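You operate a simulated robot arm through the tools that you are given. There is no shell and no other tool.

You run a simulated two-armed robot. Do the job below in one go: nothing can be reset, and whatever is moved stays where it is left.

JOB
Hold the yellow tote on the top of the small table steady with one hand, lift the blue weight out of it with the other and set it down on the top of the small table. Set down upright: blue weight.

Only the result counts: the job must be done as asked and must still hold three seconds after the hand-in. Knocking over, shifting, dropping, spilling or breaking anything else fails it.

ROBOT AND FRAMES
Two 7-joint arms with two-finger parallel grippers on one trunk, on a base that moves. Base frame: it is fixed to the floor where the robot stands at the start and does not move with it; the origin is under the middle of the robot, x ahead of it, y to its left, z up. Units: m, rad, N and s.
The left shoulder is at the start at [0.05, 0.165, 1.105], the right one opposite. With the tool pointing down near the work surface each hand reaches from about 0.1 to 0.66 m from the robot's upright axis, wherever it stands, measured 20 degrees to its own side. Places, roughly: blue weight [1.5, -2, 1]; top of the small table [1.5, -2.1, 1]; yellow tote [1.5, -2, 1]. Payload 3.91 kg a hand.
The TCP of each hand is the grasp point between the finger pads, 0.03 m short of the fingertips. In the tool frame z runs along the fingers and y along their closing line. Largest opening 0.11 m; finger width 0.02, thickness 0.01; the body of the gripper, 0.048 by 0.112 m, starts 0.055 m behind the TCP.
Orientation is that of the tool frame in the base frame, as a unit quaternion [w, x, y, z]. With the fingers straight down and closing along the base's y, the tool's x points along the base's -x, its y along +y and its z along -z.

CONTROLS
- The arms move only by the tool apply_moves. It takes "left_plan", "right_plan" or both (then of equal length, played together; a hand with none holds still); each is a list of rows, each a list of 3 entries, a list of its own where there are three numbers: the gripper command, from -1 (shut) to 1 (fully open), values between in proportion, then the shift along the tool's x, y, z in mm, then the turn, a rotation vector about the tool's x, y, z in degrees. In form: [[fingers, [tx, ty, tz], [rx, ry, rz]], ...]. A call has 1 to 20 rows; each row is the pose to reach, as a shift and turn from the pose commanded when the call began, along the tool's axes at that moment. Each row takes 0.2 s and may step no farther than 0.05 m and 0.15 rad from the row before; otherwise, or with a gripper value out of range, the whole call is refused. A pose out of reach is approached as far as the arm can. The call stops where the force on the tool passes 40 N (or 10 N more than at its start, if that is more) or the arm is blocked; 0.2 s more then pass. The fingers move at their own pace (about 0.045 m/s each) and stop on an object; they squeeze with about 44 N. The grip force told is the motor's: it shows also when the fingers shut on nothing. Time passes only in rows, and 0.2 s behind the last, so rows that repeat a pose let the fingers close. It gives the time, the measured TCP pose, the force on the tool (base axes), the opening and the grip force at its end, in the units of the frame above (readings bear some noise), with the torque about the TCP (base axes, N m) and any sound that the robot's microphone picked up, and new pictures: "views" is both (left out), scene, wrist or none (wrist: the cameras of the hands that moved).
- Cameras (640 x 400 px; columns grow to the right, rows downward): "scene" is now at [0.1224, -0.0107, 1.3001]; the picture's right is [-0.11, -0.99, 0.00], its down [-0.33, 0.04, -0.94] and it looks along [0.94, -0.10, -0.33] (base axes); focal length 214 px, centre (320, 200). "left" rides on the left gripper at [0.073, -0.017, -0.103] in its tool frame; the picture's right is [0.23, 0.97, 0.00], its down [-0.76, 0.18, -0.62] and it looks along [-0.61, 0.14, 0.78] (tool axes); focal length 222 px, centre (320, 200). "right" rides on the right gripper at [0.072, 0.017, -0.103] in its tool frame; the picture's right is [-0.23, 0.97, 0.00], its down [-0.76, -0.18, -0.62] and it looks along [-0.61, -0.14, 0.78] (tool axes); focal length 222 px, centre (320, 200). There is no depth. A picture from a camera that has moved, and an enlarged one, comes with that camera's place and axes in the base frame and with its lens.
- lift_body(by): slides the trunk up (or, below 0, down) by that many m; the arms and the scene camera ride with it, the base frame stays. It gives what a move gives, with no picture.
- roll_base(legs): drives the robot by 1 to 6 legs, each [ahead, left, turn to the left] in m, m and rad, along the robot's own axes; the way and the turn of a leg run together, so that a leg with both is an arc; at most 1.5 m and 3.142 rad a leg. The arms and the cameras ride along, it lands a little off, and it stops where it bumps. It gives what a move gives, and a new picture of the scene camera.
- pan_tilt(pan, tilt): turns the head with the scene camera to pan (to the left, within 1.396 rad either way) and tilt (down, from -0.506 to 1.204), counted from straight ahead of the robot. It gives what a move gives, and a new picture of the scene camera.
- close_up(camera, box): a new picture of the part [left, top, right, bottom] of that camera's present view, enlarged. The clock stands still meanwhile.
- hand_in(): hands the job in; it is judged then, once.

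Places have to be worked out from the pictures, the camera data and where the tool is seen. Open the grippers and draw the arms clear of the work before you hand the job in, unless the task says otherwise.

The tools are called after "Request:" as a command line: name --argument value ..., lists and objects as JSON in quotes. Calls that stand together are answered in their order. apply_moves: Moves the arms, as the interface text tells. Its arguments: {"type":"object","properties":{"left_plan":{"type":"array"},"right_plan":{"type":"array"},"views":{"type":"string","enum":["both","scene","wrist","none"]}},"required":[]} The other tools are called the same way: lift_body (by) moves the trunk up or down; roll_base (legs) drives the base; pan_tilt (pan, tilt) turns the head that bears the scene camera; close_up (camera, box) takes an enlarged picture of a part of a camera's view; hand_in () hands the job in.

At the start:

```text
t: 0.0
left_position: [0.3171, 0.1544, 1.2211]
left_orientation: [0.0, 0.0, 1.0, -0.001]
left_force: [-0.5, 0.1, -0.7]
left_torque: [0.01, 0.0, 0.0]
left_opening: 0.1101
left_finger_force: 0.0
right_position: [0.3118, -0.1657, 1.2281]
right_orientation: [-0.001, 0.0, 1.0, 0.001]
right_force: [-0.1, -0.5, -0.5]
right_torque: [-0.02, 0.0, -0.03]
right_opening: 0.11
right_finger_force: 0.1
trunk travel left (down, up): [-0.325, 0.178]
robot x, y, heading: [-0.0004, -0.002, -0.003]
head pan, tilt (commanded): [-0.11, 0.335]
```

scene: 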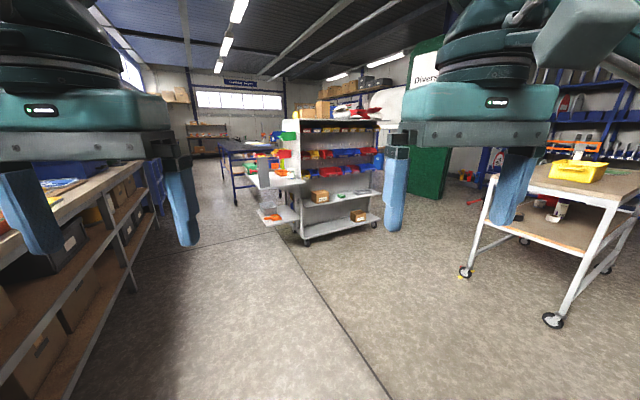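
right: 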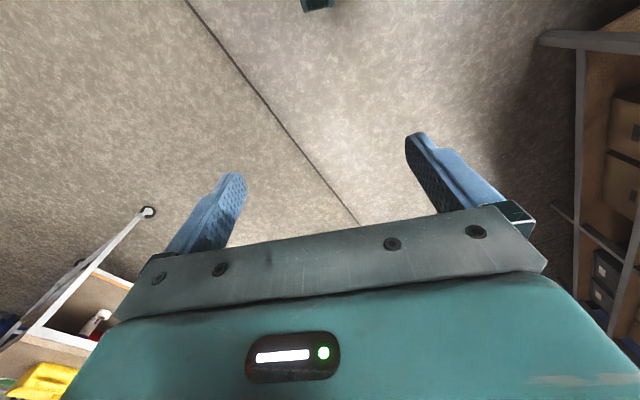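
left: 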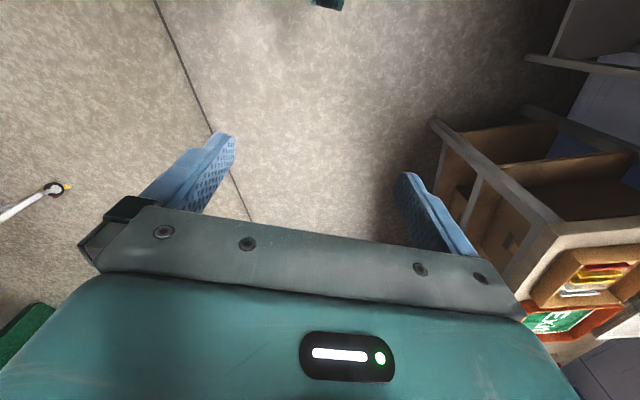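

The small table with the yellow tote is ahead and to the right. I turn the head toward it and take a better look before driving.

Request:
pan_tilt --pan -0.9 --tilt 0.3

```text
t: 1.1
left_position: [0.3181, 0.1528, 1.221]
left_orientation: [0.0, 0.0, 1.0, -0.001]
left_force: [0.0, 0.2, 0.3]
left_torque: [0.01, -0.02, 0.01]
left_opening: 0.1102
left_finger_force: 0.0
right_position: [0.3121, -0.1656, 1.228]
right_orientation: [0.0, -0.001, 1.0, 0.0]
right_force: [-0.4, 0.4, -1.0]
right_torque: [0.03, 0.01, -0.02]
right_opening: 0.1099
right_finger_force: 0.1
trunk travel left (down, up): [-0.325, 0.178]
robot x, y, heading: [-0.0007, 0.0003, -0.003]
head pan, tilt (commanded): [-0.901, 0.3]
camera scene: at [0.0879, -0.0735, 1.3034], right [-0.78, -0.62, 0.0], down [-0.18, 0.23, -0.96], along [0.59, -0.75, -0.3], focal length 214 px, centre (320, 200)
```

scene: 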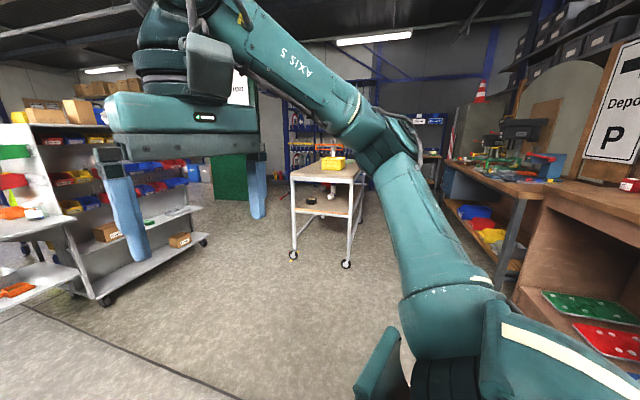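

Request:
close_up --camera "scene" --box '[250, 120, 410, 280]'

```text
2.50 times, centred on (330, 200) of scene
camera zoom: at [0.0879, -0.0735, 1.3034], right [-0.78, -0.62, 0.0], down [-0.18, 0.23, -0.96], along [0.59, -0.75, -0.3], focal length 536 px, centre (295, 200)
```

zoom: 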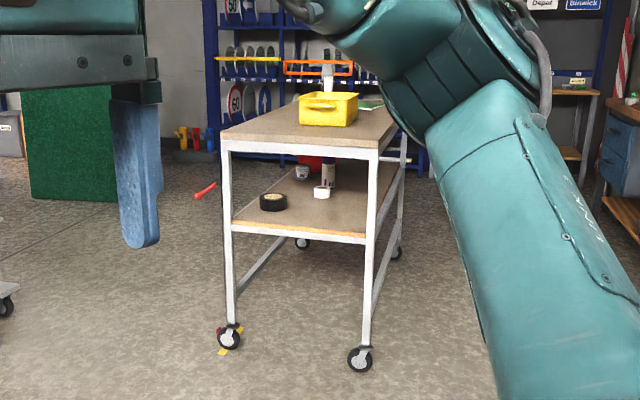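

The table top seems to be about 0.91 m high with its near short edge around [1.28, -1.6], and the tote is near [1.45, -2.0]. I look down first to see how far the base reaches ahead of the robot.

Request:
pan_tilt --pan 0.0 --tilt 1.2

Request:
pan_tilt --pan -1.39 --tilt 0.4

```text
t: 2.3
left_position: [0.3178, 0.155, 1.2208]
left_orientation: [-0.001, -0.001, 1.0, -0.001]
left_force: [-0.2, -0.2, 0.5]
left_torque: [-0.02, -0.01, 0.01]
left_opening: 0.1102
left_finger_force: 0.2
right_position: [0.3114, -0.1658, 1.2281]
right_orientation: [0.0, 0.0, 1.0, 0.0]
right_force: [-0.2, -1.0, 0.4]
right_torque: [-0.02, 0.03, 0.02]
right_opening: 0.1099
right_finger_force: 0.1
trunk travel left (down, up): [-0.325, 0.178]
robot x, y, heading: [0.0014, -0.0004, 0.002]
head pan, tilt (commanded): [0.0, 1.201]
camera scene: at [0.0858, -0.0005, 1.2313], right [0.0, -1.0, 0.0], down [-0.93, 0.0, -0.36], along [0.36, 0.0, -0.93], focal length 214 px, centre (320, 200)
```

scene: 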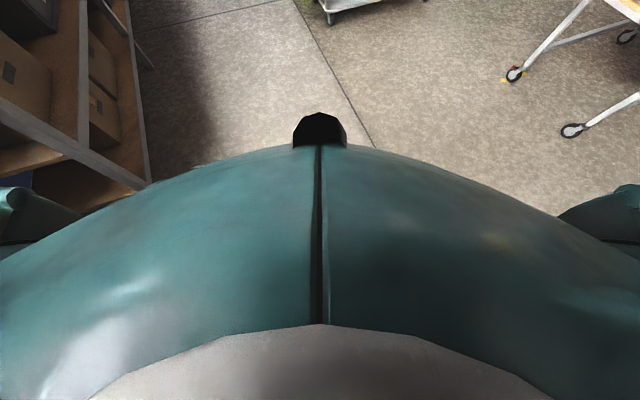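

```text
t: 3.9
left_position: [0.3179, 0.1537, 1.2206]
left_orientation: [0.0, -0.001, 1.0, -0.001]
left_force: [0.0, -0.2, 0.0]
left_torque: [-0.04, 0.02, 0.02]
left_opening: 0.1101
left_finger_force: 0.1
right_position: [0.3113, -0.1654, 1.2279]
right_orientation: [0.0, 0.001, 1.0, 0.0]
right_force: [-0.3, 0.2, 0.6]
right_torque: [-0.01, -0.01, -0.02]
right_opening: 0.11
right_finger_force: 0.1
trunk travel left (down, up): [-0.325, 0.178]
robot x, y, heading: [-0.004, 0.0007, 0.002]
head pan, tilt (commanded): [-1.389, 0.4]
camera scene: at [0.0466, -0.0915, 1.2941], right [-0.98, -0.18, 0.0], down [-0.07, 0.38, -0.92], along [0.17, -0.91, -0.39], focal length 214 px, centre (320, 200)
```

scene: 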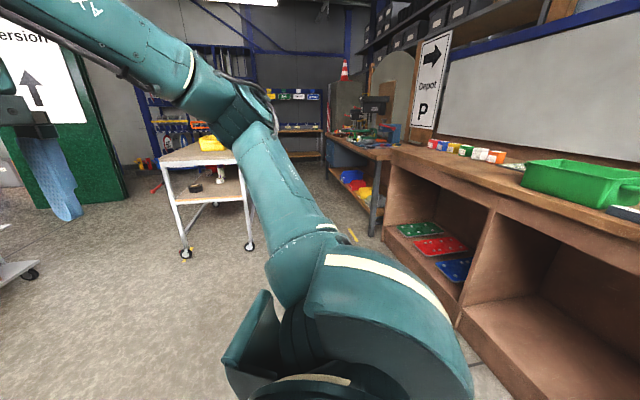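

The table's long axis runs along about [0.39, -0.92]. Its west long side faces an aisle about 1.3 m wide, and the tote is centred across the width. I drive toward that aisle and look again.

Request:
roll_base --legs '[[0, 0, -1.33], [1.2, 0, 0]]'

Request:
pan_tilt --pan 0.5 --tilt 0.4

```text
t: 13.2
left_position: [0.5157, -1.4261, 1.2215]
left_orientation: [-0.001, 0.614, 0.789, -0.001]
left_force: [-0.6, -0.6, 1.1]
left_torque: [-0.02, 0.0, 0.01]
left_opening: 0.1099
left_finger_force: 0.1
right_position: [0.2045, -1.4984, 1.2279]
right_orientation: [0.001, 0.616, 0.788, 0.001]
right_force: [-0.2, 0.5, 1.0]
right_torque: [-0.01, -0.01, -0.01]
right_opening: 0.11
right_finger_force: 0.1
trunk travel left (down, up): [-0.325, 0.178]
robot x, y, heading: [0.2898, -1.1548, -1.326]
head pan, tilt (commanded): [-1.389, 0.4]
camera scene: at [0.2133, -1.2236, 1.2941], right [-0.41, 0.91, 0.0], down [0.35, 0.16, -0.92], along [-0.84, -0.38, -0.39], focal length 214 px, centre (320, 200)
```

scene: 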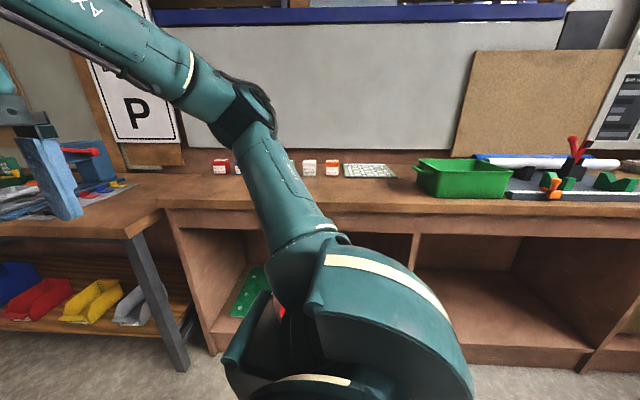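

```text
t: 15.0
left_position: [0.5173, -1.426, 1.2212]
left_orientation: [-0.001, 0.614, 0.789, 0.0]
left_force: [-0.4, 0.5, 0.1]
left_torque: [-0.03, 0.01, 0.03]
left_opening: 0.11
left_finger_force: 0.0
right_position: [0.204, -1.4983, 1.2271]
right_orientation: [0.0, 0.615, 0.788, 0.001]
right_force: [-0.1, -0.9, 0.5]
right_torque: [-0.01, 0.0, 0.03]
right_opening: 0.1099
right_finger_force: 0.1
trunk travel left (down, up): [-0.325, 0.178]
robot x, y, heading: [0.2901, -1.1556, -1.323]
head pan, tilt (commanded): [0.499, 0.4]
camera scene: at [0.3603, -1.2532, 1.2941], right [-0.74, -0.68, 0.0], down [-0.26, 0.29, -0.92], along [0.62, -0.68, -0.39], focal length 214 px, centre (320, 200)
```

scene: 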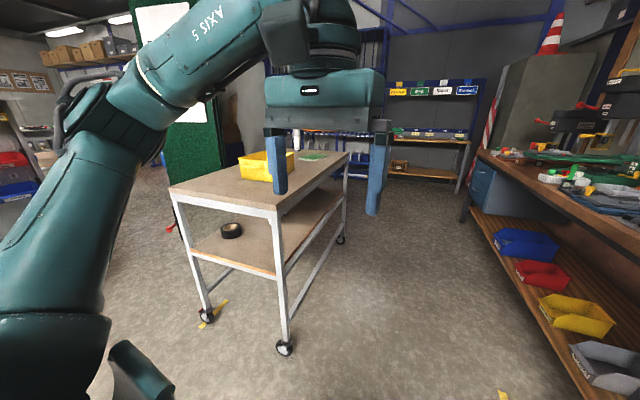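

Request:
close_up --camera "scene" --box '[200, 120, 360, 220]'

```text
4.00 times, centred on (280, 170) of scene
camera zoom: at [0.3603, -1.2532, 1.2941], right [-0.74, -0.68, 0.0], down [-0.26, 0.29, -0.92], along [0.62, -0.68, -0.39], focal length 858 px, centre (480, 320)
```

zoom: 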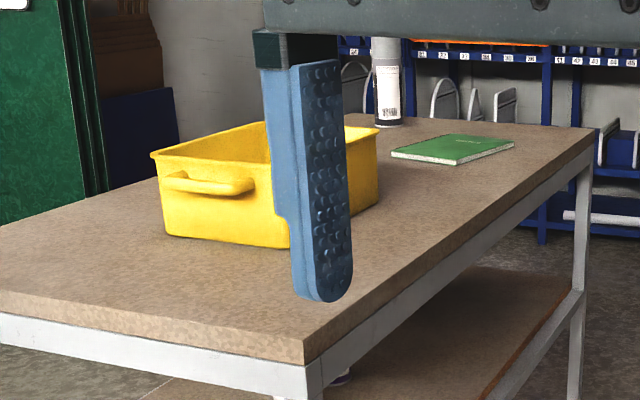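

The tote is about 0.21 × 0.26 m, aligned with the table and centred near [1.46, -1.99]. There are a green book and a bottle farther along the table. I drive down the aisle on the west side and turn to face the tote with clear room ahead.

Request:
roll_base --legs '[[1.22, 0.0, 0], [0, 0, 1.7]]'

Request:
pan_tilt --pan 0.0 --tilt 0.5

```text
t: 25.4
left_position: [0.8263, -2.0803, 1.2214]
left_orientation: [0.0, -0.197, 0.98, -0.001]
left_force: [0.0, -0.5, -0.2]
left_torque: [-0.01, -0.02, -0.01]
left_opening: 0.1098
left_finger_force: 0.1
right_position: [0.9432, -2.3785, 1.2289]
right_orientation: [0.0, -0.196, 0.981, 0.001]
right_force: [0.0, -0.5, -0.3]
right_torque: [0.0, 0.02, -0.02]
right_opening: 0.1101
right_finger_force: 0.0
trunk travel left (down, up): [-0.325, 0.178]
robot x, y, heading: [0.5941, -2.3471, 0.397]
head pan, tilt (commanded): [0.499, 0.4]
camera scene: at [0.6782, -2.2619, 1.2941], right [0.78, -0.63, 0.0], down [-0.24, -0.3, -0.92], along [0.58, 0.72, -0.39], focal length 214 px, centre (320, 200)
```

scene: 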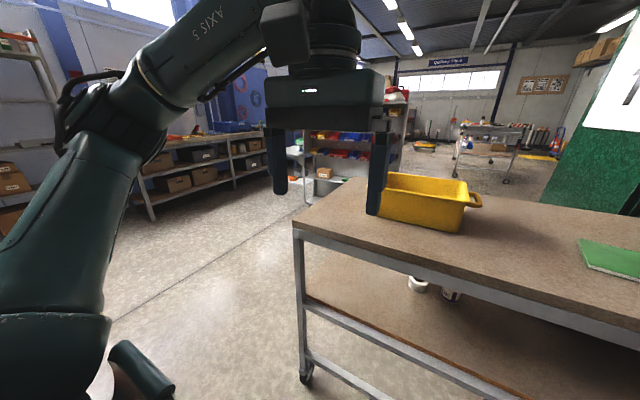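

```text
t: 26.3
left_position: [0.8256, -2.0806, 1.2213]
left_orientation: [0.0, -0.197, 0.98, -0.001]
left_force: [-0.7, -0.1, 0.5]
left_torque: [-0.01, -0.01, -0.04]
left_opening: 0.1099
left_finger_force: 0.1
right_position: [0.9438, -2.3785, 1.2277]
right_orientation: [0.0, -0.197, 0.98, 0.0]
right_force: [0.2, -0.6, 0.7]
right_torque: [-0.01, 0.02, -0.02]
right_opening: 0.1099
right_finger_force: 0.0
trunk travel left (down, up): [-0.325, 0.178]
robot x, y, heading: [0.5956, -2.3434, 0.394]
head pan, tilt (commanded): [0.0, 0.499]
camera scene: at [0.7042, -2.2991, 1.285], right [0.39, -0.92, 0.0], down [-0.44, -0.18, -0.88], along [0.81, 0.34, -0.48], focal length 214 px, centre (320, 200)
```

scene: 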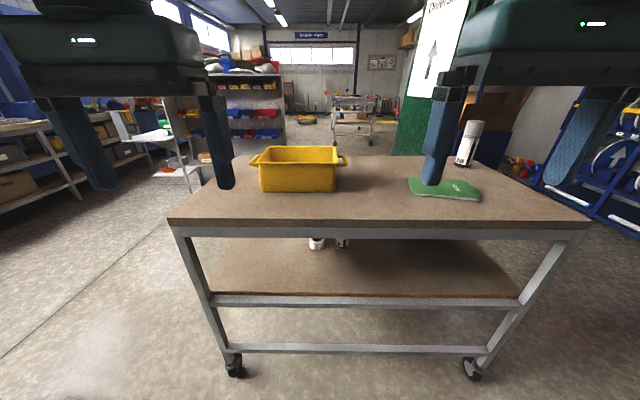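

I'm 0.64 m from the west edge, and the tote centre is about 0.96 m ahead and 0.08 m left. Before going closer I tilt the right wrist back so its camera shows how far my own base sticks out.

Request:
apply_moves --right_plan '[[1, [0, 0, 0], [0, 8, 0]], [1, [0, 0, 0], [0, 16, 0]], [1, [0, 0, 0], [0, 24, 0]], [1, [0, 0, 0], [0, 32, 0]], [1, [0, 0, 0], [0, 40, 0]], [1, [0, 0, 0], [0, 48, 0]]]' --views "wrist"

```text
t: 27.7
left_position: [0.8232, -2.0815, 1.2237]
left_orientation: [0.003, -0.196, 0.981, 0.0]
left_force: [-0.7, -1.2, 0.0]
left_torque: [0.03, -0.05, -0.04]
left_opening: 0.11
left_finger_force: 0.0
right_position: [0.8713, -2.4063, 1.1848]
right_orientation: [-0.387, -0.182, 0.901, -0.076]
right_force: [-0.9, -0.7, -1.0]
right_torque: [0.04, -0.03, 0.0]
right_opening: 0.1096
right_finger_force: 0.0
right hand out of reach, approached as far as the arm can: row 5, 6
trunk travel left (down, up): [-0.325, 0.178]
robot x, y, heading: [0.5966, -2.3405, 0.395]
head pan, tilt (commanded): [0.0, 0.499]
camera right: at [0.888, -2.3821, 1.3084], right [-0.23, 0.96, -0.16], down [0.97, 0.21, -0.12], along [-0.09, -0.18, -0.98], focal length 222 px, centre (320, 200)
```

right: 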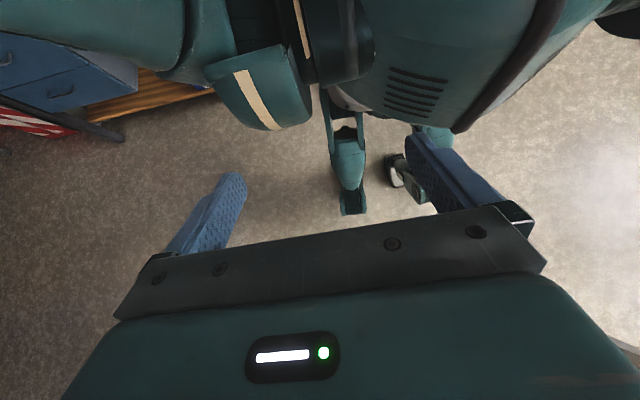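

My base legs reach only about 0.16–0.2 m ahead of the axis, so I can bring the table edge to about 0.24 m. I straighten the wrist again and raise the trunk for a look into the tote.

Request:
apply_moves --right_plan '[[1, [0, 0, 0], [0, -8, 0]], [1, [0, 0, 0], [0, -16, 0]], [1, [0, 0, 0], [0, -24, 0]], [1, [0, 0, 0], [0, -32, 0]], [1, [0, 0, 0], [0, -40, 0]], [1, [0, 0, 0], [0, -48, 0]]]' --views "none"

Request:
lift_body --by 0.17

Request:
close_up --camera "scene" --box '[160, 120, 480, 320]'

```text
t: 29.1
left_position: [0.8265, -2.081, 1.2219]
left_orientation: [0.0, -0.197, 0.98, -0.001]
left_force: [0.4, -0.6, -0.8]
left_torque: [-0.01, 0.0, 0.01]
left_opening: 0.11
left_finger_force: 0.0
right_position: [0.8751, -2.4048, 1.1831]
right_orientation: [0.0, -0.196, 0.981, 0.0]
right_force: [-0.5, 1.0, -0.7]
right_torque: [-0.03, -0.01, -0.01]
right_opening: 0.1101
right_finger_force: 0.1
trunk travel left (down, up): [-0.325, 0.178]
robot x, y, heading: [0.5889, -2.3464, 0.395]
head pan, tilt (commanded): [0.0, 0.499]
```

```text
t: 31.0
left_position: [0.826, -2.0807, 1.3896]
left_orientation: [0.0, -0.196, 0.981, -0.001]
left_force: [0.4, 0.4, -0.1]
left_torque: [0.02, -0.01, -0.01]
left_opening: 0.11
left_finger_force: 0.1
right_position: [0.8735, -2.4049, 1.352]
right_orientation: [0.0, -0.196, 0.981, 0.001]
right_force: [-0.4, 0.6, 0.2]
right_torque: [-0.02, -0.01, -0.01]
right_opening: 0.1098
right_finger_force: 0.1
trunk travel left (down, up): [-0.495, 0.008]
robot x, y, heading: [0.5934, -2.3474, 0.397]
head pan, tilt (commanded): [0.0, 0.499]
```

```text
2.00 times, centred on (320, 220) of scene
camera zoom: at [0.7043, -2.2991, 1.4549], right [0.38, -0.92, 0.0], down [-0.44, -0.18, -0.88], along [0.81, 0.34, -0.48], focal length 429 px, centre (320, 160)
```

zoom: 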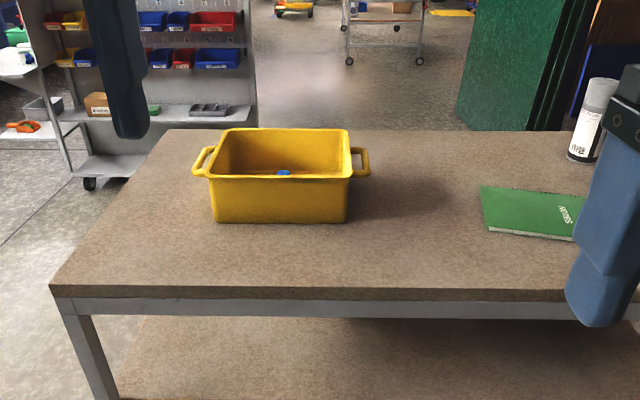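

The weight's blue knob is visible near the middle of the tote, whose handles are at its left and right ends. The table top works out to about 0.90–0.92 m. I roll ahead and slightly left, stopping well short of the table edge to check.

Request:
roll_base --legs '[[0.3, 0.09, 0]]'

Request:
pan_tilt --pan 0.0 --tilt 0.9

```text
t: 33.1
left_position: [1.0677, -1.8823, 1.3909]
left_orientation: [0.0, -0.195, 0.981, -0.001]
left_force: [1.1, 0.1, -0.6]
left_torque: [-0.04, 0.03, 0.03]
left_opening: 0.11
left_finger_force: 0.1
right_position: [1.115, -2.2063, 1.3536]
right_orientation: [0.0, -0.195, 0.981, 0.001]
right_force: [0.3, -1.1, -0.2]
right_torque: [-0.03, 0.02, 0.0]
right_opening: 0.1103
right_finger_force: 0.0
trunk travel left (down, up): [-0.495, 0.008]
robot x, y, heading: [0.8349, -2.1461, 0.389]
head pan, tilt (commanded): [0.0, 0.499]
camera scene: at [0.9454, -2.1006, 1.4549], right [0.38, -0.92, 0.0], down [-0.44, -0.18, -0.88], along [0.81, 0.34, -0.48], focal length 214 px, centre (320, 200)
```

scene: 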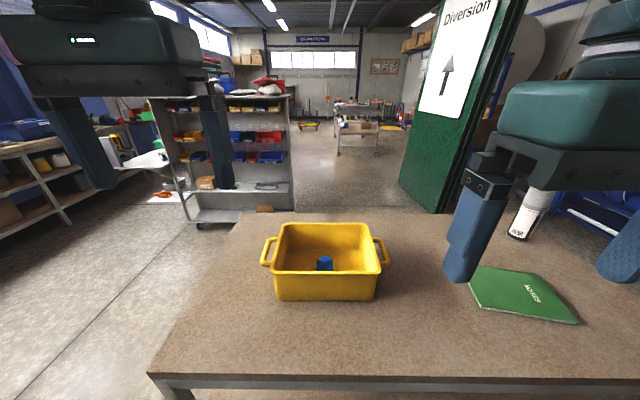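

```text
t: 34.0
left_position: [1.068, -1.8819, 1.3917]
left_orientation: [0.001, -0.197, 0.981, -0.001]
left_force: [-0.5, 0.4, -0.5]
left_torque: [0.0, -0.02, 0.02]
left_opening: 0.1098
left_finger_force: 0.0
right_position: [1.1154, -2.2056, 1.3532]
right_orientation: [0.0, -0.195, 0.981, 0.001]
right_force: [-0.7, -0.4, 0.4]
right_torque: [0.03, 0.0, -0.01]
right_opening: 0.1104
right_finger_force: 0.0
trunk travel left (down, up): [-0.495, 0.008]
robot x, y, heading: [0.8345, -2.1458, 0.391]
head pan, tilt (commanded): [0.0, 0.901]
camera scene: at [0.9307, -2.1069, 1.4212], right [0.38, -0.92, 0.0], down [-0.72, -0.3, -0.62], along [0.57, 0.24, -0.78], focal length 214 px, centre (320, 200)
```

scene: 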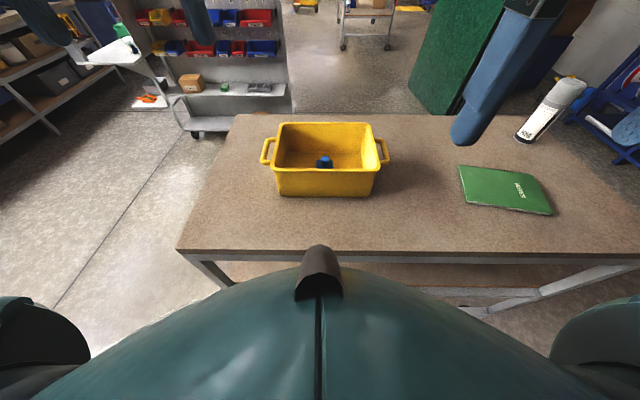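

The edge is now about 0.345 m ahead of my axis and the tote is centred in front of me. I zoom in to measure the tote and the weight.

Request:
close_up --camera "scene" --box '[245, 100, 405, 200]'

```text
4.00 times, centred on (325, 150) of scene
camera zoom: at [0.9307, -2.1069, 1.4212], right [0.38, -0.92, 0.0], down [-0.72, -0.3, -0.62], along [0.57, 0.24, -0.78], focal length 858 px, centre (300, 400)
```

zoom: 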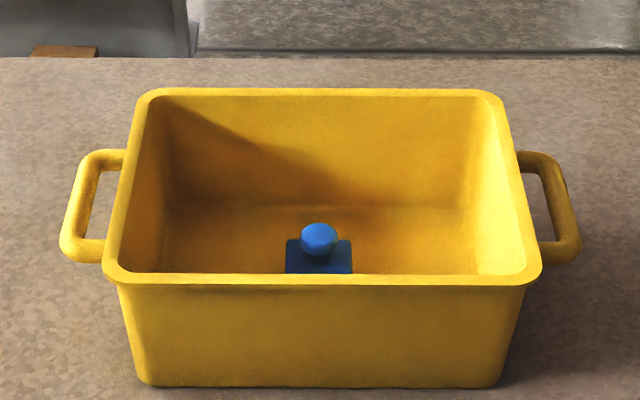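

I judge the tote rim to be about 0.29 × 0.23 m at z ≈ 1.02, with loop handles at its left and right ends. The weight is a block about 5.5 cm wide with a round knob, near the tote's middle. I move in the last bit, keeping the edge about 0.26 m from my axis.

Request:
roll_base --legs '[[0.085, 0.0, 0]]'

Request:
pan_tilt --pan 0.0 --tilt 1.0

Request:
close_up --camera "scene" --box '[240, 100, 400, 200]'

```text
t: 35.0
left_position: [1.0991, -1.8695, 1.3906]
left_orientation: [-0.001, -0.196, 0.981, -0.001]
left_force: [0.8, 0.5, -0.3]
left_torque: [-0.01, 0.0, 0.02]
left_opening: 0.1102
left_finger_force: 0.0
right_position: [1.1459, -2.1941, 1.3523]
right_orientation: [-0.002, -0.194, 0.981, 0.0]
right_force: [0.2, -0.1, 0.3]
right_torque: [-0.01, 0.02, 0.02]
right_opening: 0.1101
right_finger_force: 0.0
trunk travel left (down, up): [-0.495, 0.008]
robot x, y, heading: [0.8644, -2.1362, 0.394]
head pan, tilt (commanded): [0.0, 0.901]
stopped in leg 1: the robot was blocked; the commanded pose is now the measured one
camera scene: at [0.9609, -2.0942, 1.4209], right [0.38, -0.92, 0.0], down [-0.72, -0.3, -0.62], along [0.57, 0.24, -0.78], focal length 214 px, centre (320, 200)
```

scene: 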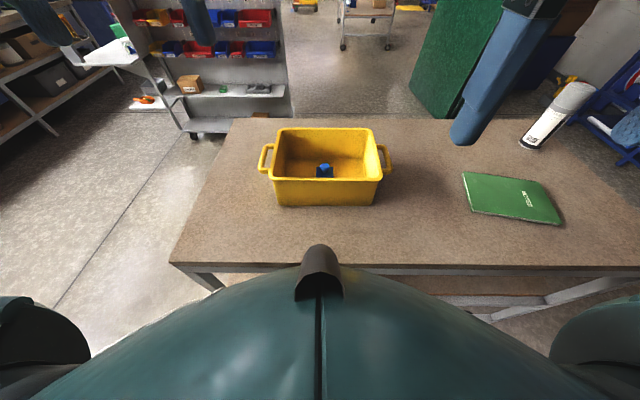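

```text
t: 35.6
left_position: [1.0962, -1.8704, 1.3907]
left_orientation: [0.0, -0.195, 0.981, -0.001]
left_force: [0.2, 0.2, 0.4]
left_torque: [0.0, 0.01, 0.0]
left_opening: 0.1102
left_finger_force: 0.0
right_position: [1.145, -2.1949, 1.3532]
right_orientation: [0.0, -0.194, 0.981, 0.0]
right_force: [-0.6, 0.0, -1.1]
right_torque: [0.03, -0.02, -0.01]
right_opening: 0.1102
right_finger_force: 0.0
trunk travel left (down, up): [-0.495, 0.008]
robot x, y, heading: [0.8647, -2.1326, 0.393]
head pan, tilt (commanded): [0.0, 1.0]
camera scene: at [0.9543, -2.0971, 1.4139], right [0.38, -0.92, 0.0], down [-0.78, -0.32, -0.54], along [0.5, 0.21, -0.84], focal length 214 px, centre (320, 200)
```

scene: 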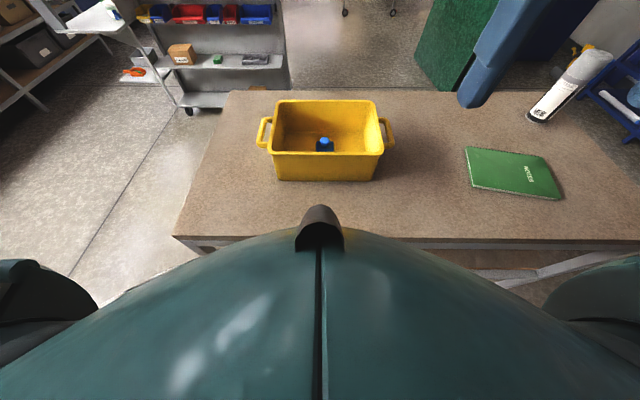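

```text
4.00 times, centred on (320, 150) of scene
camera zoom: at [0.9543, -2.0971, 1.4139], right [0.38, -0.92, 0.0], down [-0.78, -0.32, -0.54], along [0.5, 0.21, -0.84], focal length 858 px, centre (320, 400)
```

zoom: 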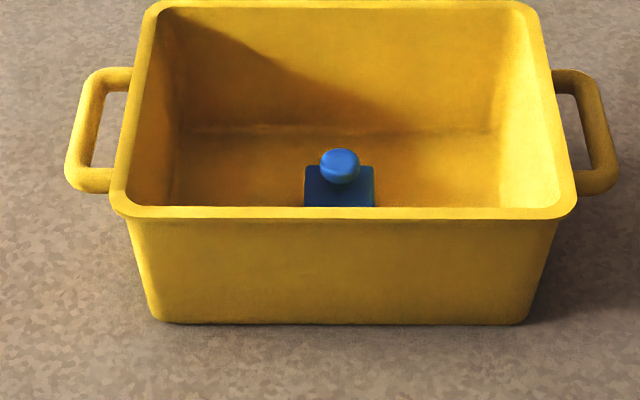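

The robot stopped about 3 cm on, against the table's frame; comparing views before and after, the table didn't visibly shift. I back off 1 cm so I'm not leaning on it, then look through the wrist cameras to triangulate the tote and weight.

Request:
roll_base --legs '[[-0.01, 0.02, 0]]'

Request:
close_up --camera "left" --box '[0, 0, 640, 400]'

Request:
close_up --camera "right" --box '[0, 0, 640, 400]'

```text
t: 36.5
left_position: [1.0791, -1.8551, 1.3918]
left_orientation: [0.0, -0.196, 0.981, -0.001]
left_force: [0.3, 0.8, 0.3]
left_torque: [0.01, -0.03, 0.02]
left_opening: 0.1101
left_finger_force: 0.1
right_position: [1.1275, -2.1796, 1.3529]
right_orientation: [-0.001, -0.195, 0.981, -0.001]
right_force: [-0.8, 0.0, -0.2]
right_torque: [-0.01, 0.0, -0.02]
right_opening: 0.1099
right_finger_force: 0.1
trunk travel left (down, up): [-0.495, 0.008]
robot x, y, heading: [0.8451, -2.1188, 0.387]
head pan, tilt (commanded): [0.0, 1.0]
camera scene: at [0.9375, -2.0822, 1.4139], right [0.38, -0.92, 0.0], down [-0.78, -0.32, -0.54], along [0.5, 0.21, -0.84], focal length 214 px, centre (320, 200)
```

scene: 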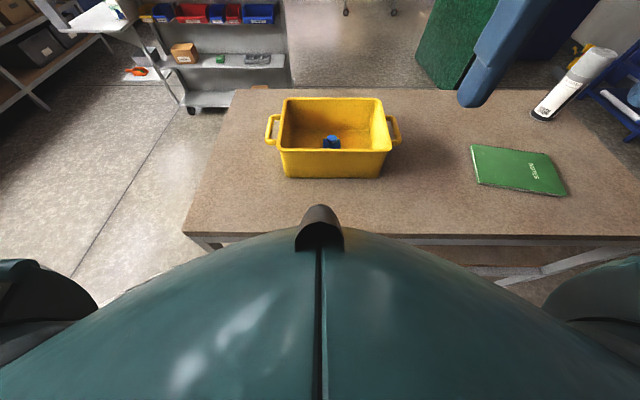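

```text
1.00 times, centred on (320, 200) of left (not enlarged: the box is as wide or as high as the picture)
camera zoom: at [1.0207, -1.8992, 1.4931], right [-0.58, 0.81, 0.0], down [0.63, 0.46, 0.62], along [0.51, 0.36, -0.78], focal length 222 px, centre (320, 200)
```

zoom: 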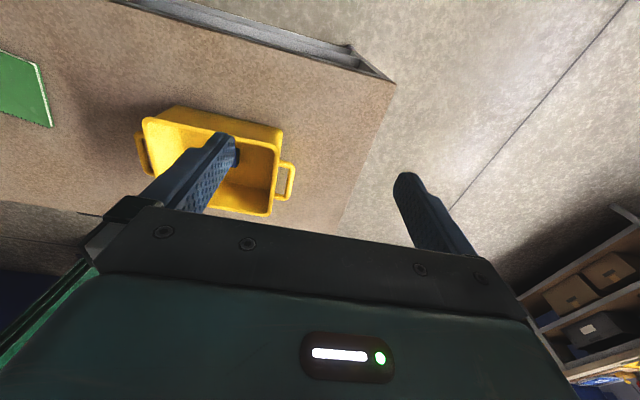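

```text
1.00 times, centred on (320, 200) of right (not enlarged: the box is as wide or as high as the picture)
camera zoom: at [1.054, -2.1925, 1.457], right [-0.16, 0.99, 0.0], down [0.77, 0.13, 0.62], along [0.61, 0.1, -0.78], focal length 222 px, centre (320, 200)
```

zoom: 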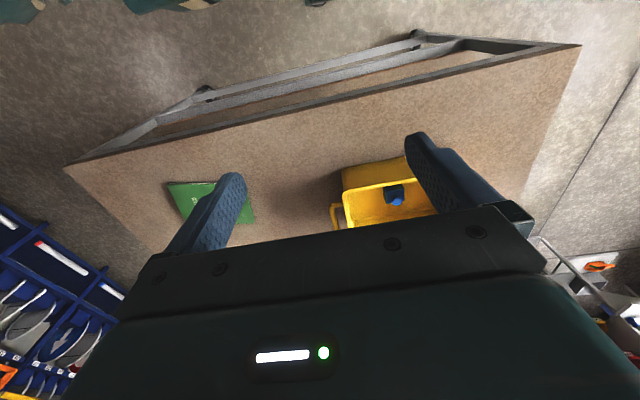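

Request:
close_up --camera "scene" --box '[250, 85, 410, 185]'

Request:
close_up --camera "left" --box '[120, 90, 320, 230]'

Request:
close_up --camera "right" --box '[310, 130, 470, 230]'

```text
4.00 times, centred on (330, 135) of scene
camera zoom: at [0.9375, -2.0822, 1.4139], right [0.38, -0.92, 0.0], down [-0.78, -0.32, -0.54], along [0.5, 0.21, -0.84], focal length 858 px, centre (280, 460)
```

zoom: 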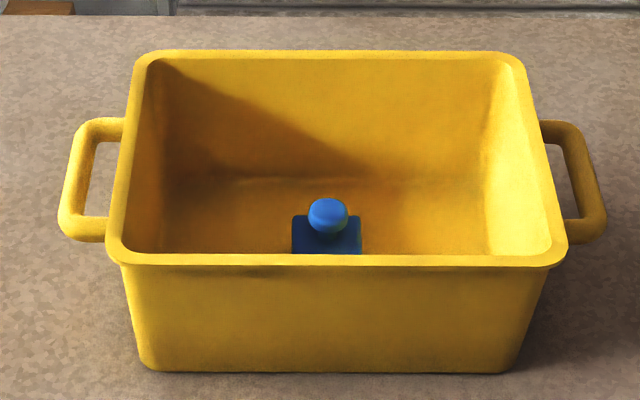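

```text
2.86 times, centred on (220, 160) of left
camera zoom: at [1.0207, -1.8992, 1.4931], right [-0.58, 0.81, 0.0], down [0.63, 0.46, 0.62], along [0.51, 0.36, -0.78], focal length 635 px, centre (606, 314)
```

zoom: 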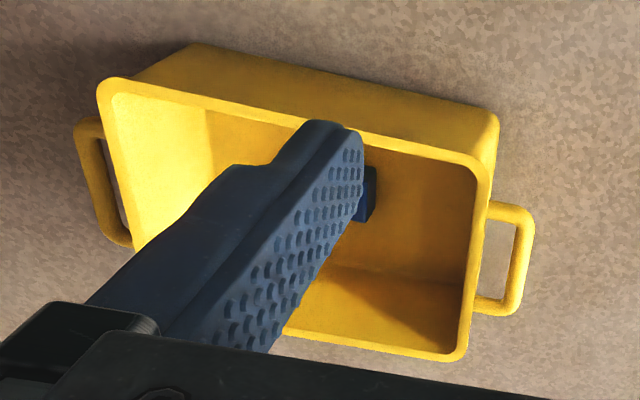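

```text
4.00 times, centred on (390, 180) of right
camera zoom: at [1.054, -2.1925, 1.457], right [-0.16, 0.99, 0.0], down [0.77, 0.13, 0.62], along [0.61, 0.1, -0.78], focal length 888 px, centre (40, 280)
```

zoom: 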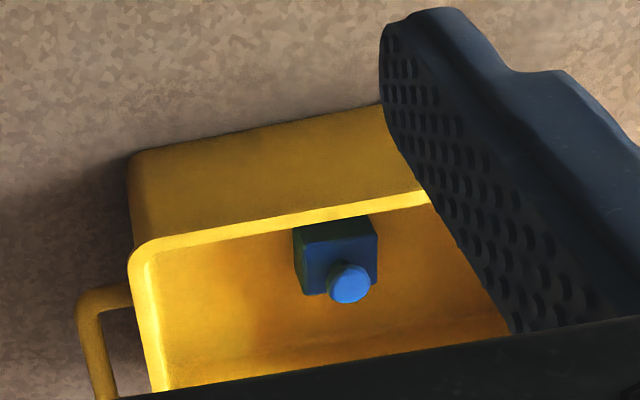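

By triangulation (distances ahead of and to the left of the head camera), the knob centre is 0.468 ahead, 0.034 to the right, z ≈ 1.00. The block top is z ≈ 0.985, the rim z ≈ 1.03, and the left handle bar about 0.48 ahead, 0.14 left, z ≈ 1.00–1.02. I bring the left hand over the left handle with the fingers partly closed, staying well above it.

Request:
apply_moves --left_plan '[[-0.36, [-45, -3, 0], [0, 0, 0]], [-0.36, [-90, -6, 0], [0, 0, 0]], [-0.36, [-135, -9, 0], [0, 0, 0]], [-0.36, [-180, -12, 0], [0, 0, 0]], [-0.36, [-225, -15, 10], [0, 0, 0]], [-0.36, [-250, -15, 50], [0, 0, 0]], [-0.36, [-250, -15, 95], [0, 0, 0]], [-0.36, [-250, -15, 140], [0, 0, 0]], [-0.36, [-250, -15, 185], [0, 0, 0]], [-0.36, [-250, -15, 225], [0, 0, 0]]]' --views "both"

```text
t: 38.7
left_position: [1.3156, -1.7738, 1.1654]
left_orientation: [0.0, -0.195, 0.981, 0.0]
left_force: [0.7, -1.0, -0.6]
left_torque: [-0.04, -0.01, 0.01]
left_opening: 0.0352
left_finger_force: 0.0
right_position: [1.1281, -2.1799, 1.3522]
right_orientation: [0.0, -0.194, 0.981, 0.0]
right_force: [-0.2, 0.0, -0.1]
right_torque: [-0.01, 0.0, 0.02]
right_opening: 0.1101
right_finger_force: 0.2
trunk travel left (down, up): [-0.495, 0.008]
robot x, y, heading: [0.8491, -2.1221, 0.391]
head pan, tilt (commanded): [0.0, 1.0]
camera scene: at [0.9383, -2.0821, 1.4139], right [0.38, -0.92, 0.0], down [-0.78, -0.32, -0.54], along [0.5, 0.21, -0.84], focal length 214 px, centre (320, 200)
camera left: at [1.2576, -1.8175, 1.2678], right [-0.58, 0.81, 0.0], down [0.63, 0.46, 0.62], along [0.51, 0.36, -0.78], focal length 222 px, centre (320, 200)
```

scene: 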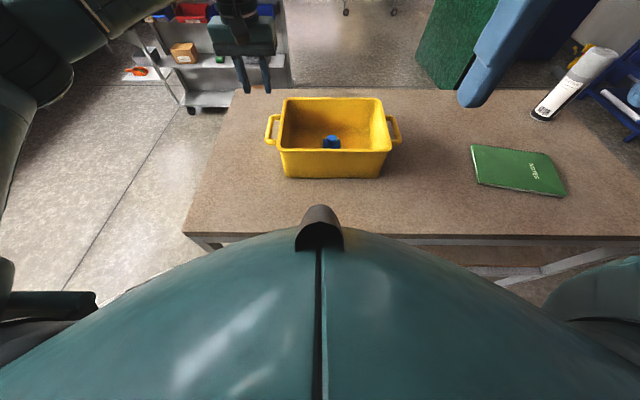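
left: 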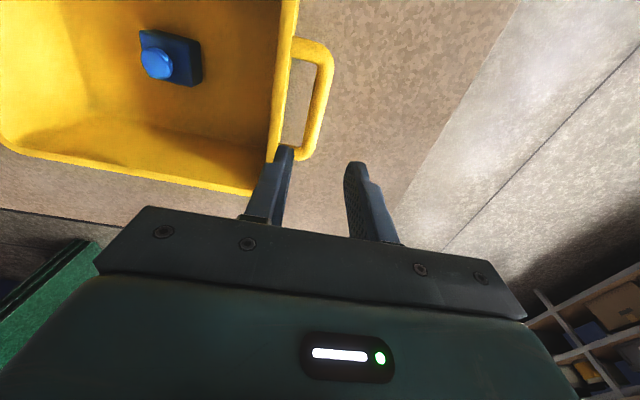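

The hand is nearly above the bar: straight below the TCP at handle height is about pixel (320, 106) of the left camera. I zoom in to check the bar's exact offset.

Request:
close_up --camera "left" --box '[240, 20, 400, 120]'

Request:
close_up --camera "left" --box '[240, 100, 400, 200]'

```text
4.00 times, centred on (320, 70) of left
camera zoom: at [1.2576, -1.8175, 1.2678], right [-0.58, 0.81, 0.0], down [0.63, 0.46, 0.62], along [0.51, 0.36, -0.78], focal length 888 px, centre (320, 720)
```

zoom: 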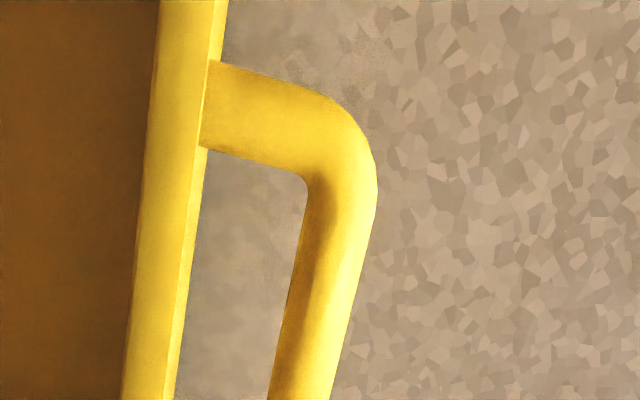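

```text
4.00 times, centred on (320, 150) of left
camera zoom: at [1.2576, -1.8175, 1.2678], right [-0.58, 0.81, 0.0], down [0.63, 0.46, 0.62], along [0.51, 0.36, -0.78], focal length 888 px, centre (320, 400)
```

zoom: 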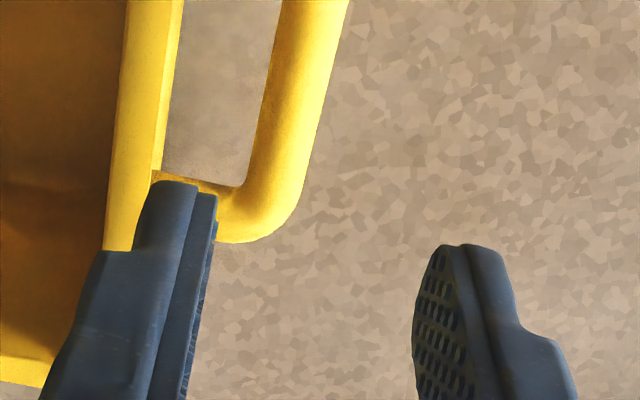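

The bar centre is about 5 mm nearer the tote than my TCP, with z ≈ 1.03. The bar is about 19 mm thick, and the gap to the rim is about 22 mm. I shift 5 mm inward, narrow the fingers to about 30 mm and go down to just above rim height to check.

Request:
apply_moves --left_plan '[[-0.455, [0, -5, 25], [0, 0, 0]], [-0.455, [0, -5, 50], [0, 0, 0]], [-0.455, [0, -5, 75], [0, 0, 0]], [-0.455, [0, -5, 80], [0, 0, 0]]]' --views "both"

Request:
close_up --camera "left" --box '[240, 80, 400, 180]'

Request:
close_up --camera "scene" --box '[220, 70, 340, 145]'

```text
t: 39.7
left_position: [1.3185, -1.7796, 1.0847]
left_orientation: [0.0, -0.196, 0.981, -0.001]
left_force: [0.1, 0.8, 0.8]
left_torque: [0.01, -0.01, -0.01]
left_opening: 0.0298
left_finger_force: 0.1
right_position: [1.1282, -2.1788, 1.3529]
right_orientation: [-0.001, -0.195, 0.981, 0.001]
right_force: [0.0, -1.0, -0.3]
right_torque: [0.0, -0.01, 0.02]
right_opening: 0.1098
right_finger_force: 0.0
trunk travel left (down, up): [-0.495, 0.008]
robot x, y, heading: [0.8473, -2.1209, 0.39]
head pan, tilt (commanded): [0.0, 1.0]
camera scene: at [0.9378, -2.0825, 1.4139], right [0.38, -0.92, 0.0], down [-0.78, -0.32, -0.54], along [0.5, 0.21, -0.84], focal length 214 px, centre (320, 200)
camera left: at [1.259, -1.8222, 1.1873], right [-0.58, 0.81, 0.0], down [0.63, 0.46, 0.62], along [0.51, 0.36, -0.78], focal length 222 px, centre (320, 200)
```

scene: 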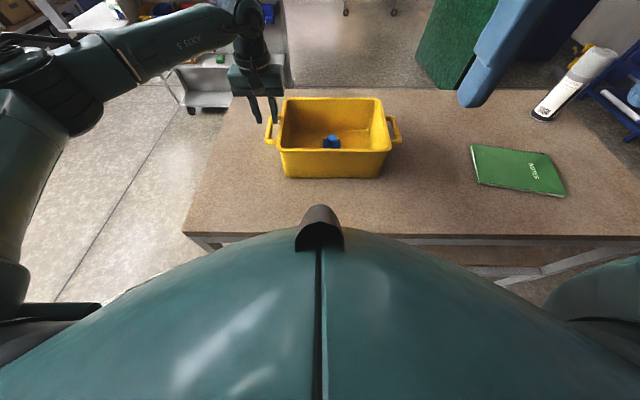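
left: 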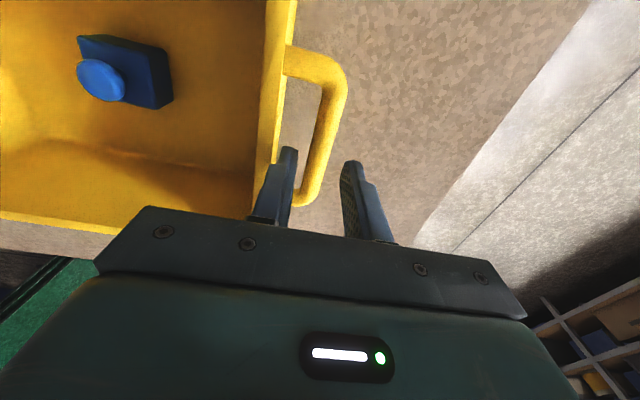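

```text
4.00 times, centred on (320, 130) of left
camera zoom: at [1.259, -1.8222, 1.1873], right [-0.58, 0.81, 0.0], down [0.63, 0.46, 0.62], along [0.51, 0.36, -0.78], focal length 888 px, centre (320, 480)
```

zoom: 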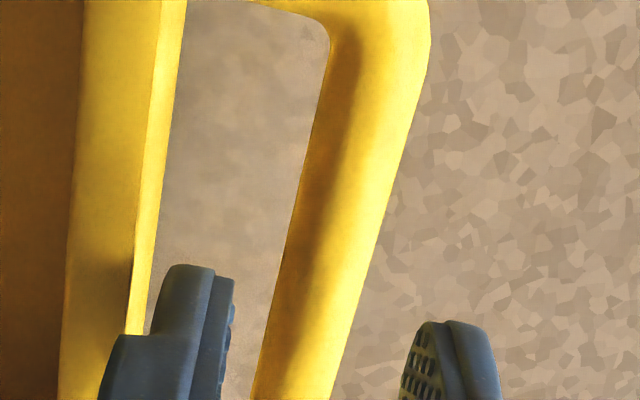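

```text
5.33 times, centred on (280, 108) of scene
camera zoom: at [0.9378, -2.0825, 1.4139], right [0.38, -0.92, 0.0], down [-0.78, -0.32, -0.54], along [0.5, 0.21, -0.84], focal length 1144 px, centre (533, 693)
```

zoom: 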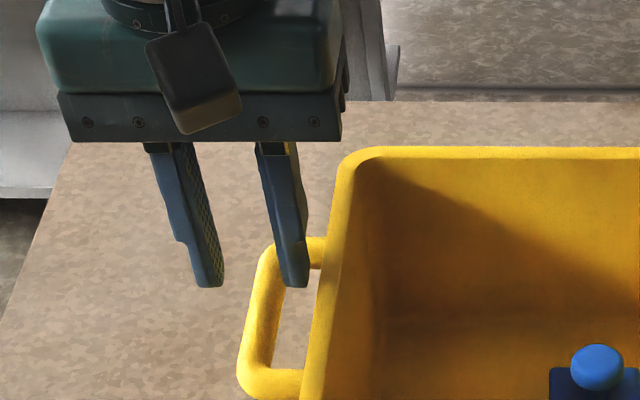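

The inner finger lines up with the middle of the gap, with about 6 mm clear on each side. I go down 50 mm so the bar sits between the pads.

Request:
apply_moves --left_plan '[[-0.455, [0, 1, 15], [0, 0, 0]], [-0.455, [0, 1, 30], [0, 0, 0]], [-0.455, [0, 1, 45], [0, 0, 0]], [-0.455, [0, 1, 50], [0, 0, 0]]]' --views "both"

Request:
close_up --camera "left" --box '[240, 80, 400, 180]'

Request:
close_up --camera "scene" --box '[220, 80, 340, 155]'

```text
t: 40.7
left_position: [1.318, -1.7774, 1.034]
left_orientation: [0.0, -0.196, 0.981, 0.0]
left_force: [0.2, 0.1, -0.2]
left_torque: [0.03, 0.01, -0.04]
left_opening: 0.03
left_finger_force: 0.1
right_position: [1.1276, -2.1809, 1.3528]
right_orientation: [-0.001, -0.195, 0.981, 0.001]
right_force: [0.7, 0.8, -0.2]
right_torque: [0.01, -0.02, 0.01]
right_opening: 0.11
right_finger_force: 0.1
trunk travel left (down, up): [-0.495, 0.008]
robot x, y, heading: [0.8471, -2.1192, 0.395]
head pan, tilt (commanded): [0.0, 1.0]
camera scene: at [0.9379, -2.0825, 1.4139], right [0.38, -0.92, 0.0], down [-0.78, -0.32, -0.54], along [0.5, 0.21, -0.84], focal length 214 px, centre (320, 200)
camera left: at [1.2587, -1.8215, 1.1376], right [-0.58, 0.81, 0.0], down [0.64, 0.46, 0.62], along [0.51, 0.36, -0.78], focal length 222 px, centre (320, 200)
```

scene: 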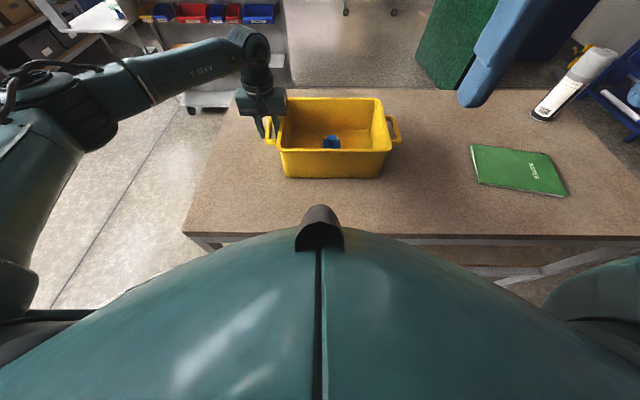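
left: 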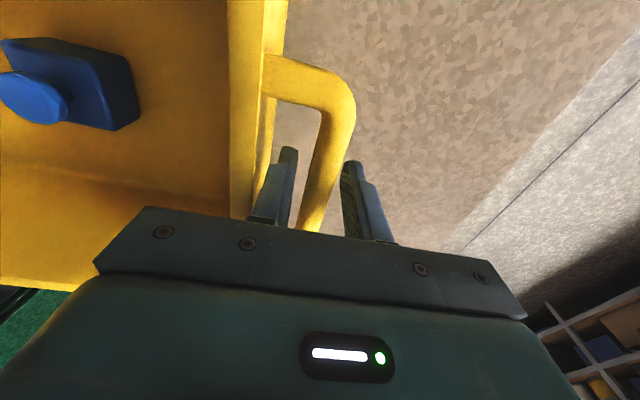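

```text
4.00 times, centred on (320, 130) of left
camera zoom: at [1.2587, -1.8215, 1.1376], right [-0.58, 0.81, 0.0], down [0.64, 0.46, 0.62], along [0.51, 0.36, -0.78], focal length 888 px, centre (320, 480)
```

zoom: 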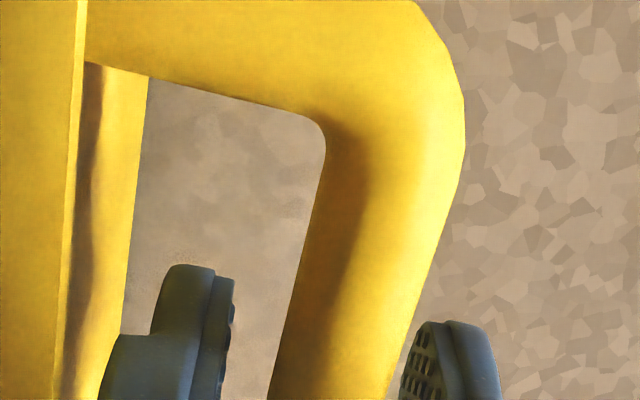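

```text
5.33 times, centred on (280, 118) of scene
camera zoom: at [0.9379, -2.0825, 1.4139], right [0.38, -0.92, 0.0], down [-0.78, -0.32, -0.54], along [0.5, 0.21, -0.84], focal length 1144 px, centre (533, 640)
```

zoom: 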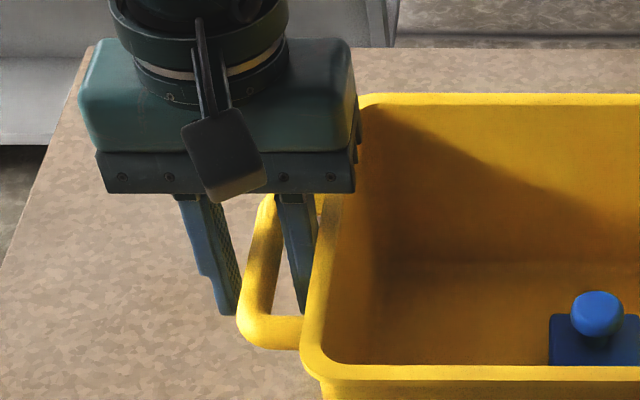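

The inner finger is in the handle gap and the bar is centred between the pads. I close the left gripper on the handle.

Request:
apply_moves --left_plan '[[-0.6, [0, 0, 0], [0, 0, 0]], [-0.7, [0, 0, 0], [0, 0, 0]], [-1, [0, 0, 0], [0, 0, 0]], [-1, [0, 0, 0], [0, 0, 0]], [-1, [0, 0, 0], [0, 0, 0]]]' --views "both"

Request:
close_up --camera "scene" --box '[250, 85, 410, 185]'

```text
t: 41.9
left_position: [1.318, -1.7786, 1.0354]
left_orientation: [0.0, -0.195, 0.981, 0.0]
left_force: [2.2, -3.1, 0.2]
left_torque: [-0.04, -0.03, 0.11]
left_opening: 0.0155
left_finger_force: 44.2
right_position: [1.1279, -2.1804, 1.3517]
right_orientation: [-0.001, -0.194, 0.981, 0.0]
right_force: [0.6, 0.3, -0.3]
right_torque: [-0.03, -0.01, -0.02]
right_opening: 0.1102
right_finger_force: 0.0
trunk travel left (down, up): [-0.495, 0.008]
robot x, y, heading: [0.8454, -2.1171, 0.39]
head pan, tilt (commanded): [0.0, 1.0]
camera scene: at [0.9382, -2.0829, 1.4139], right [0.38, -0.92, 0.0], down [-0.78, -0.32, -0.54], along [0.5, 0.21, -0.84], focal length 214 px, centre (320, 200)
camera left: at [1.2589, -1.8219, 1.1378], right [-0.58, 0.81, 0.0], down [0.64, 0.46, 0.62], along [0.51, 0.36, -0.78], focal length 222 px, centre (320, 200)
```

scene: 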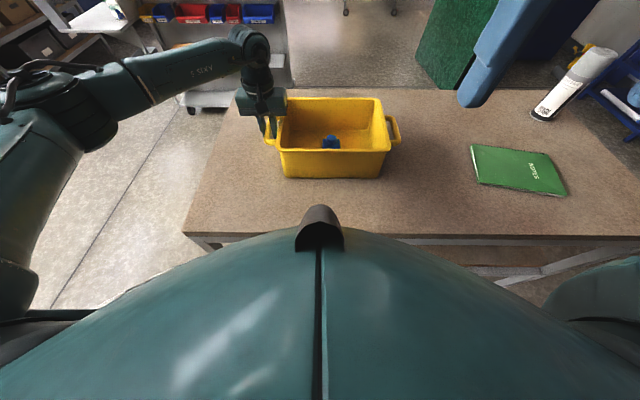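
left: 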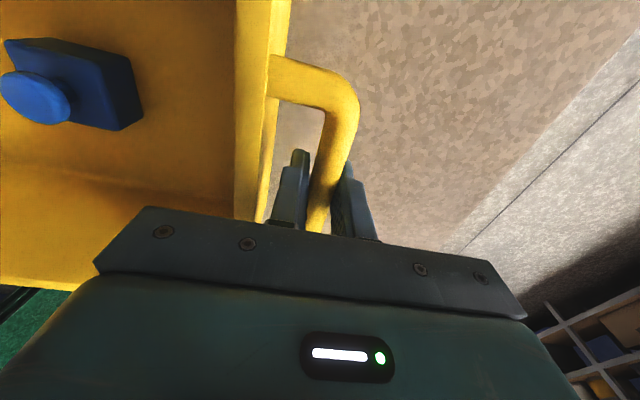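

```text
4.00 times, centred on (330, 135) of scene
camera zoom: at [0.9382, -2.0829, 1.4139], right [0.38, -0.92, 0.0], down [-0.78, -0.32, -0.54], along [0.5, 0.21, -0.84], focal length 858 px, centre (280, 460)
```

zoom: 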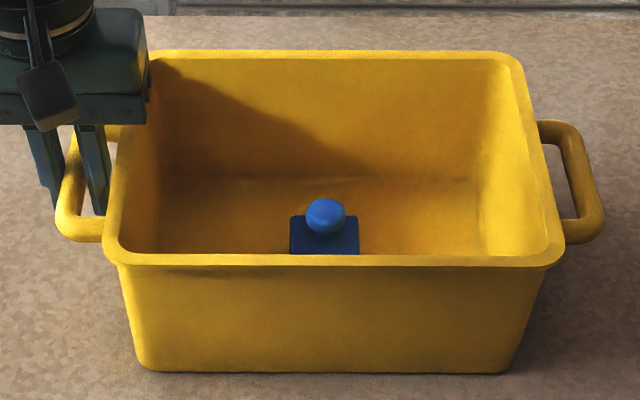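

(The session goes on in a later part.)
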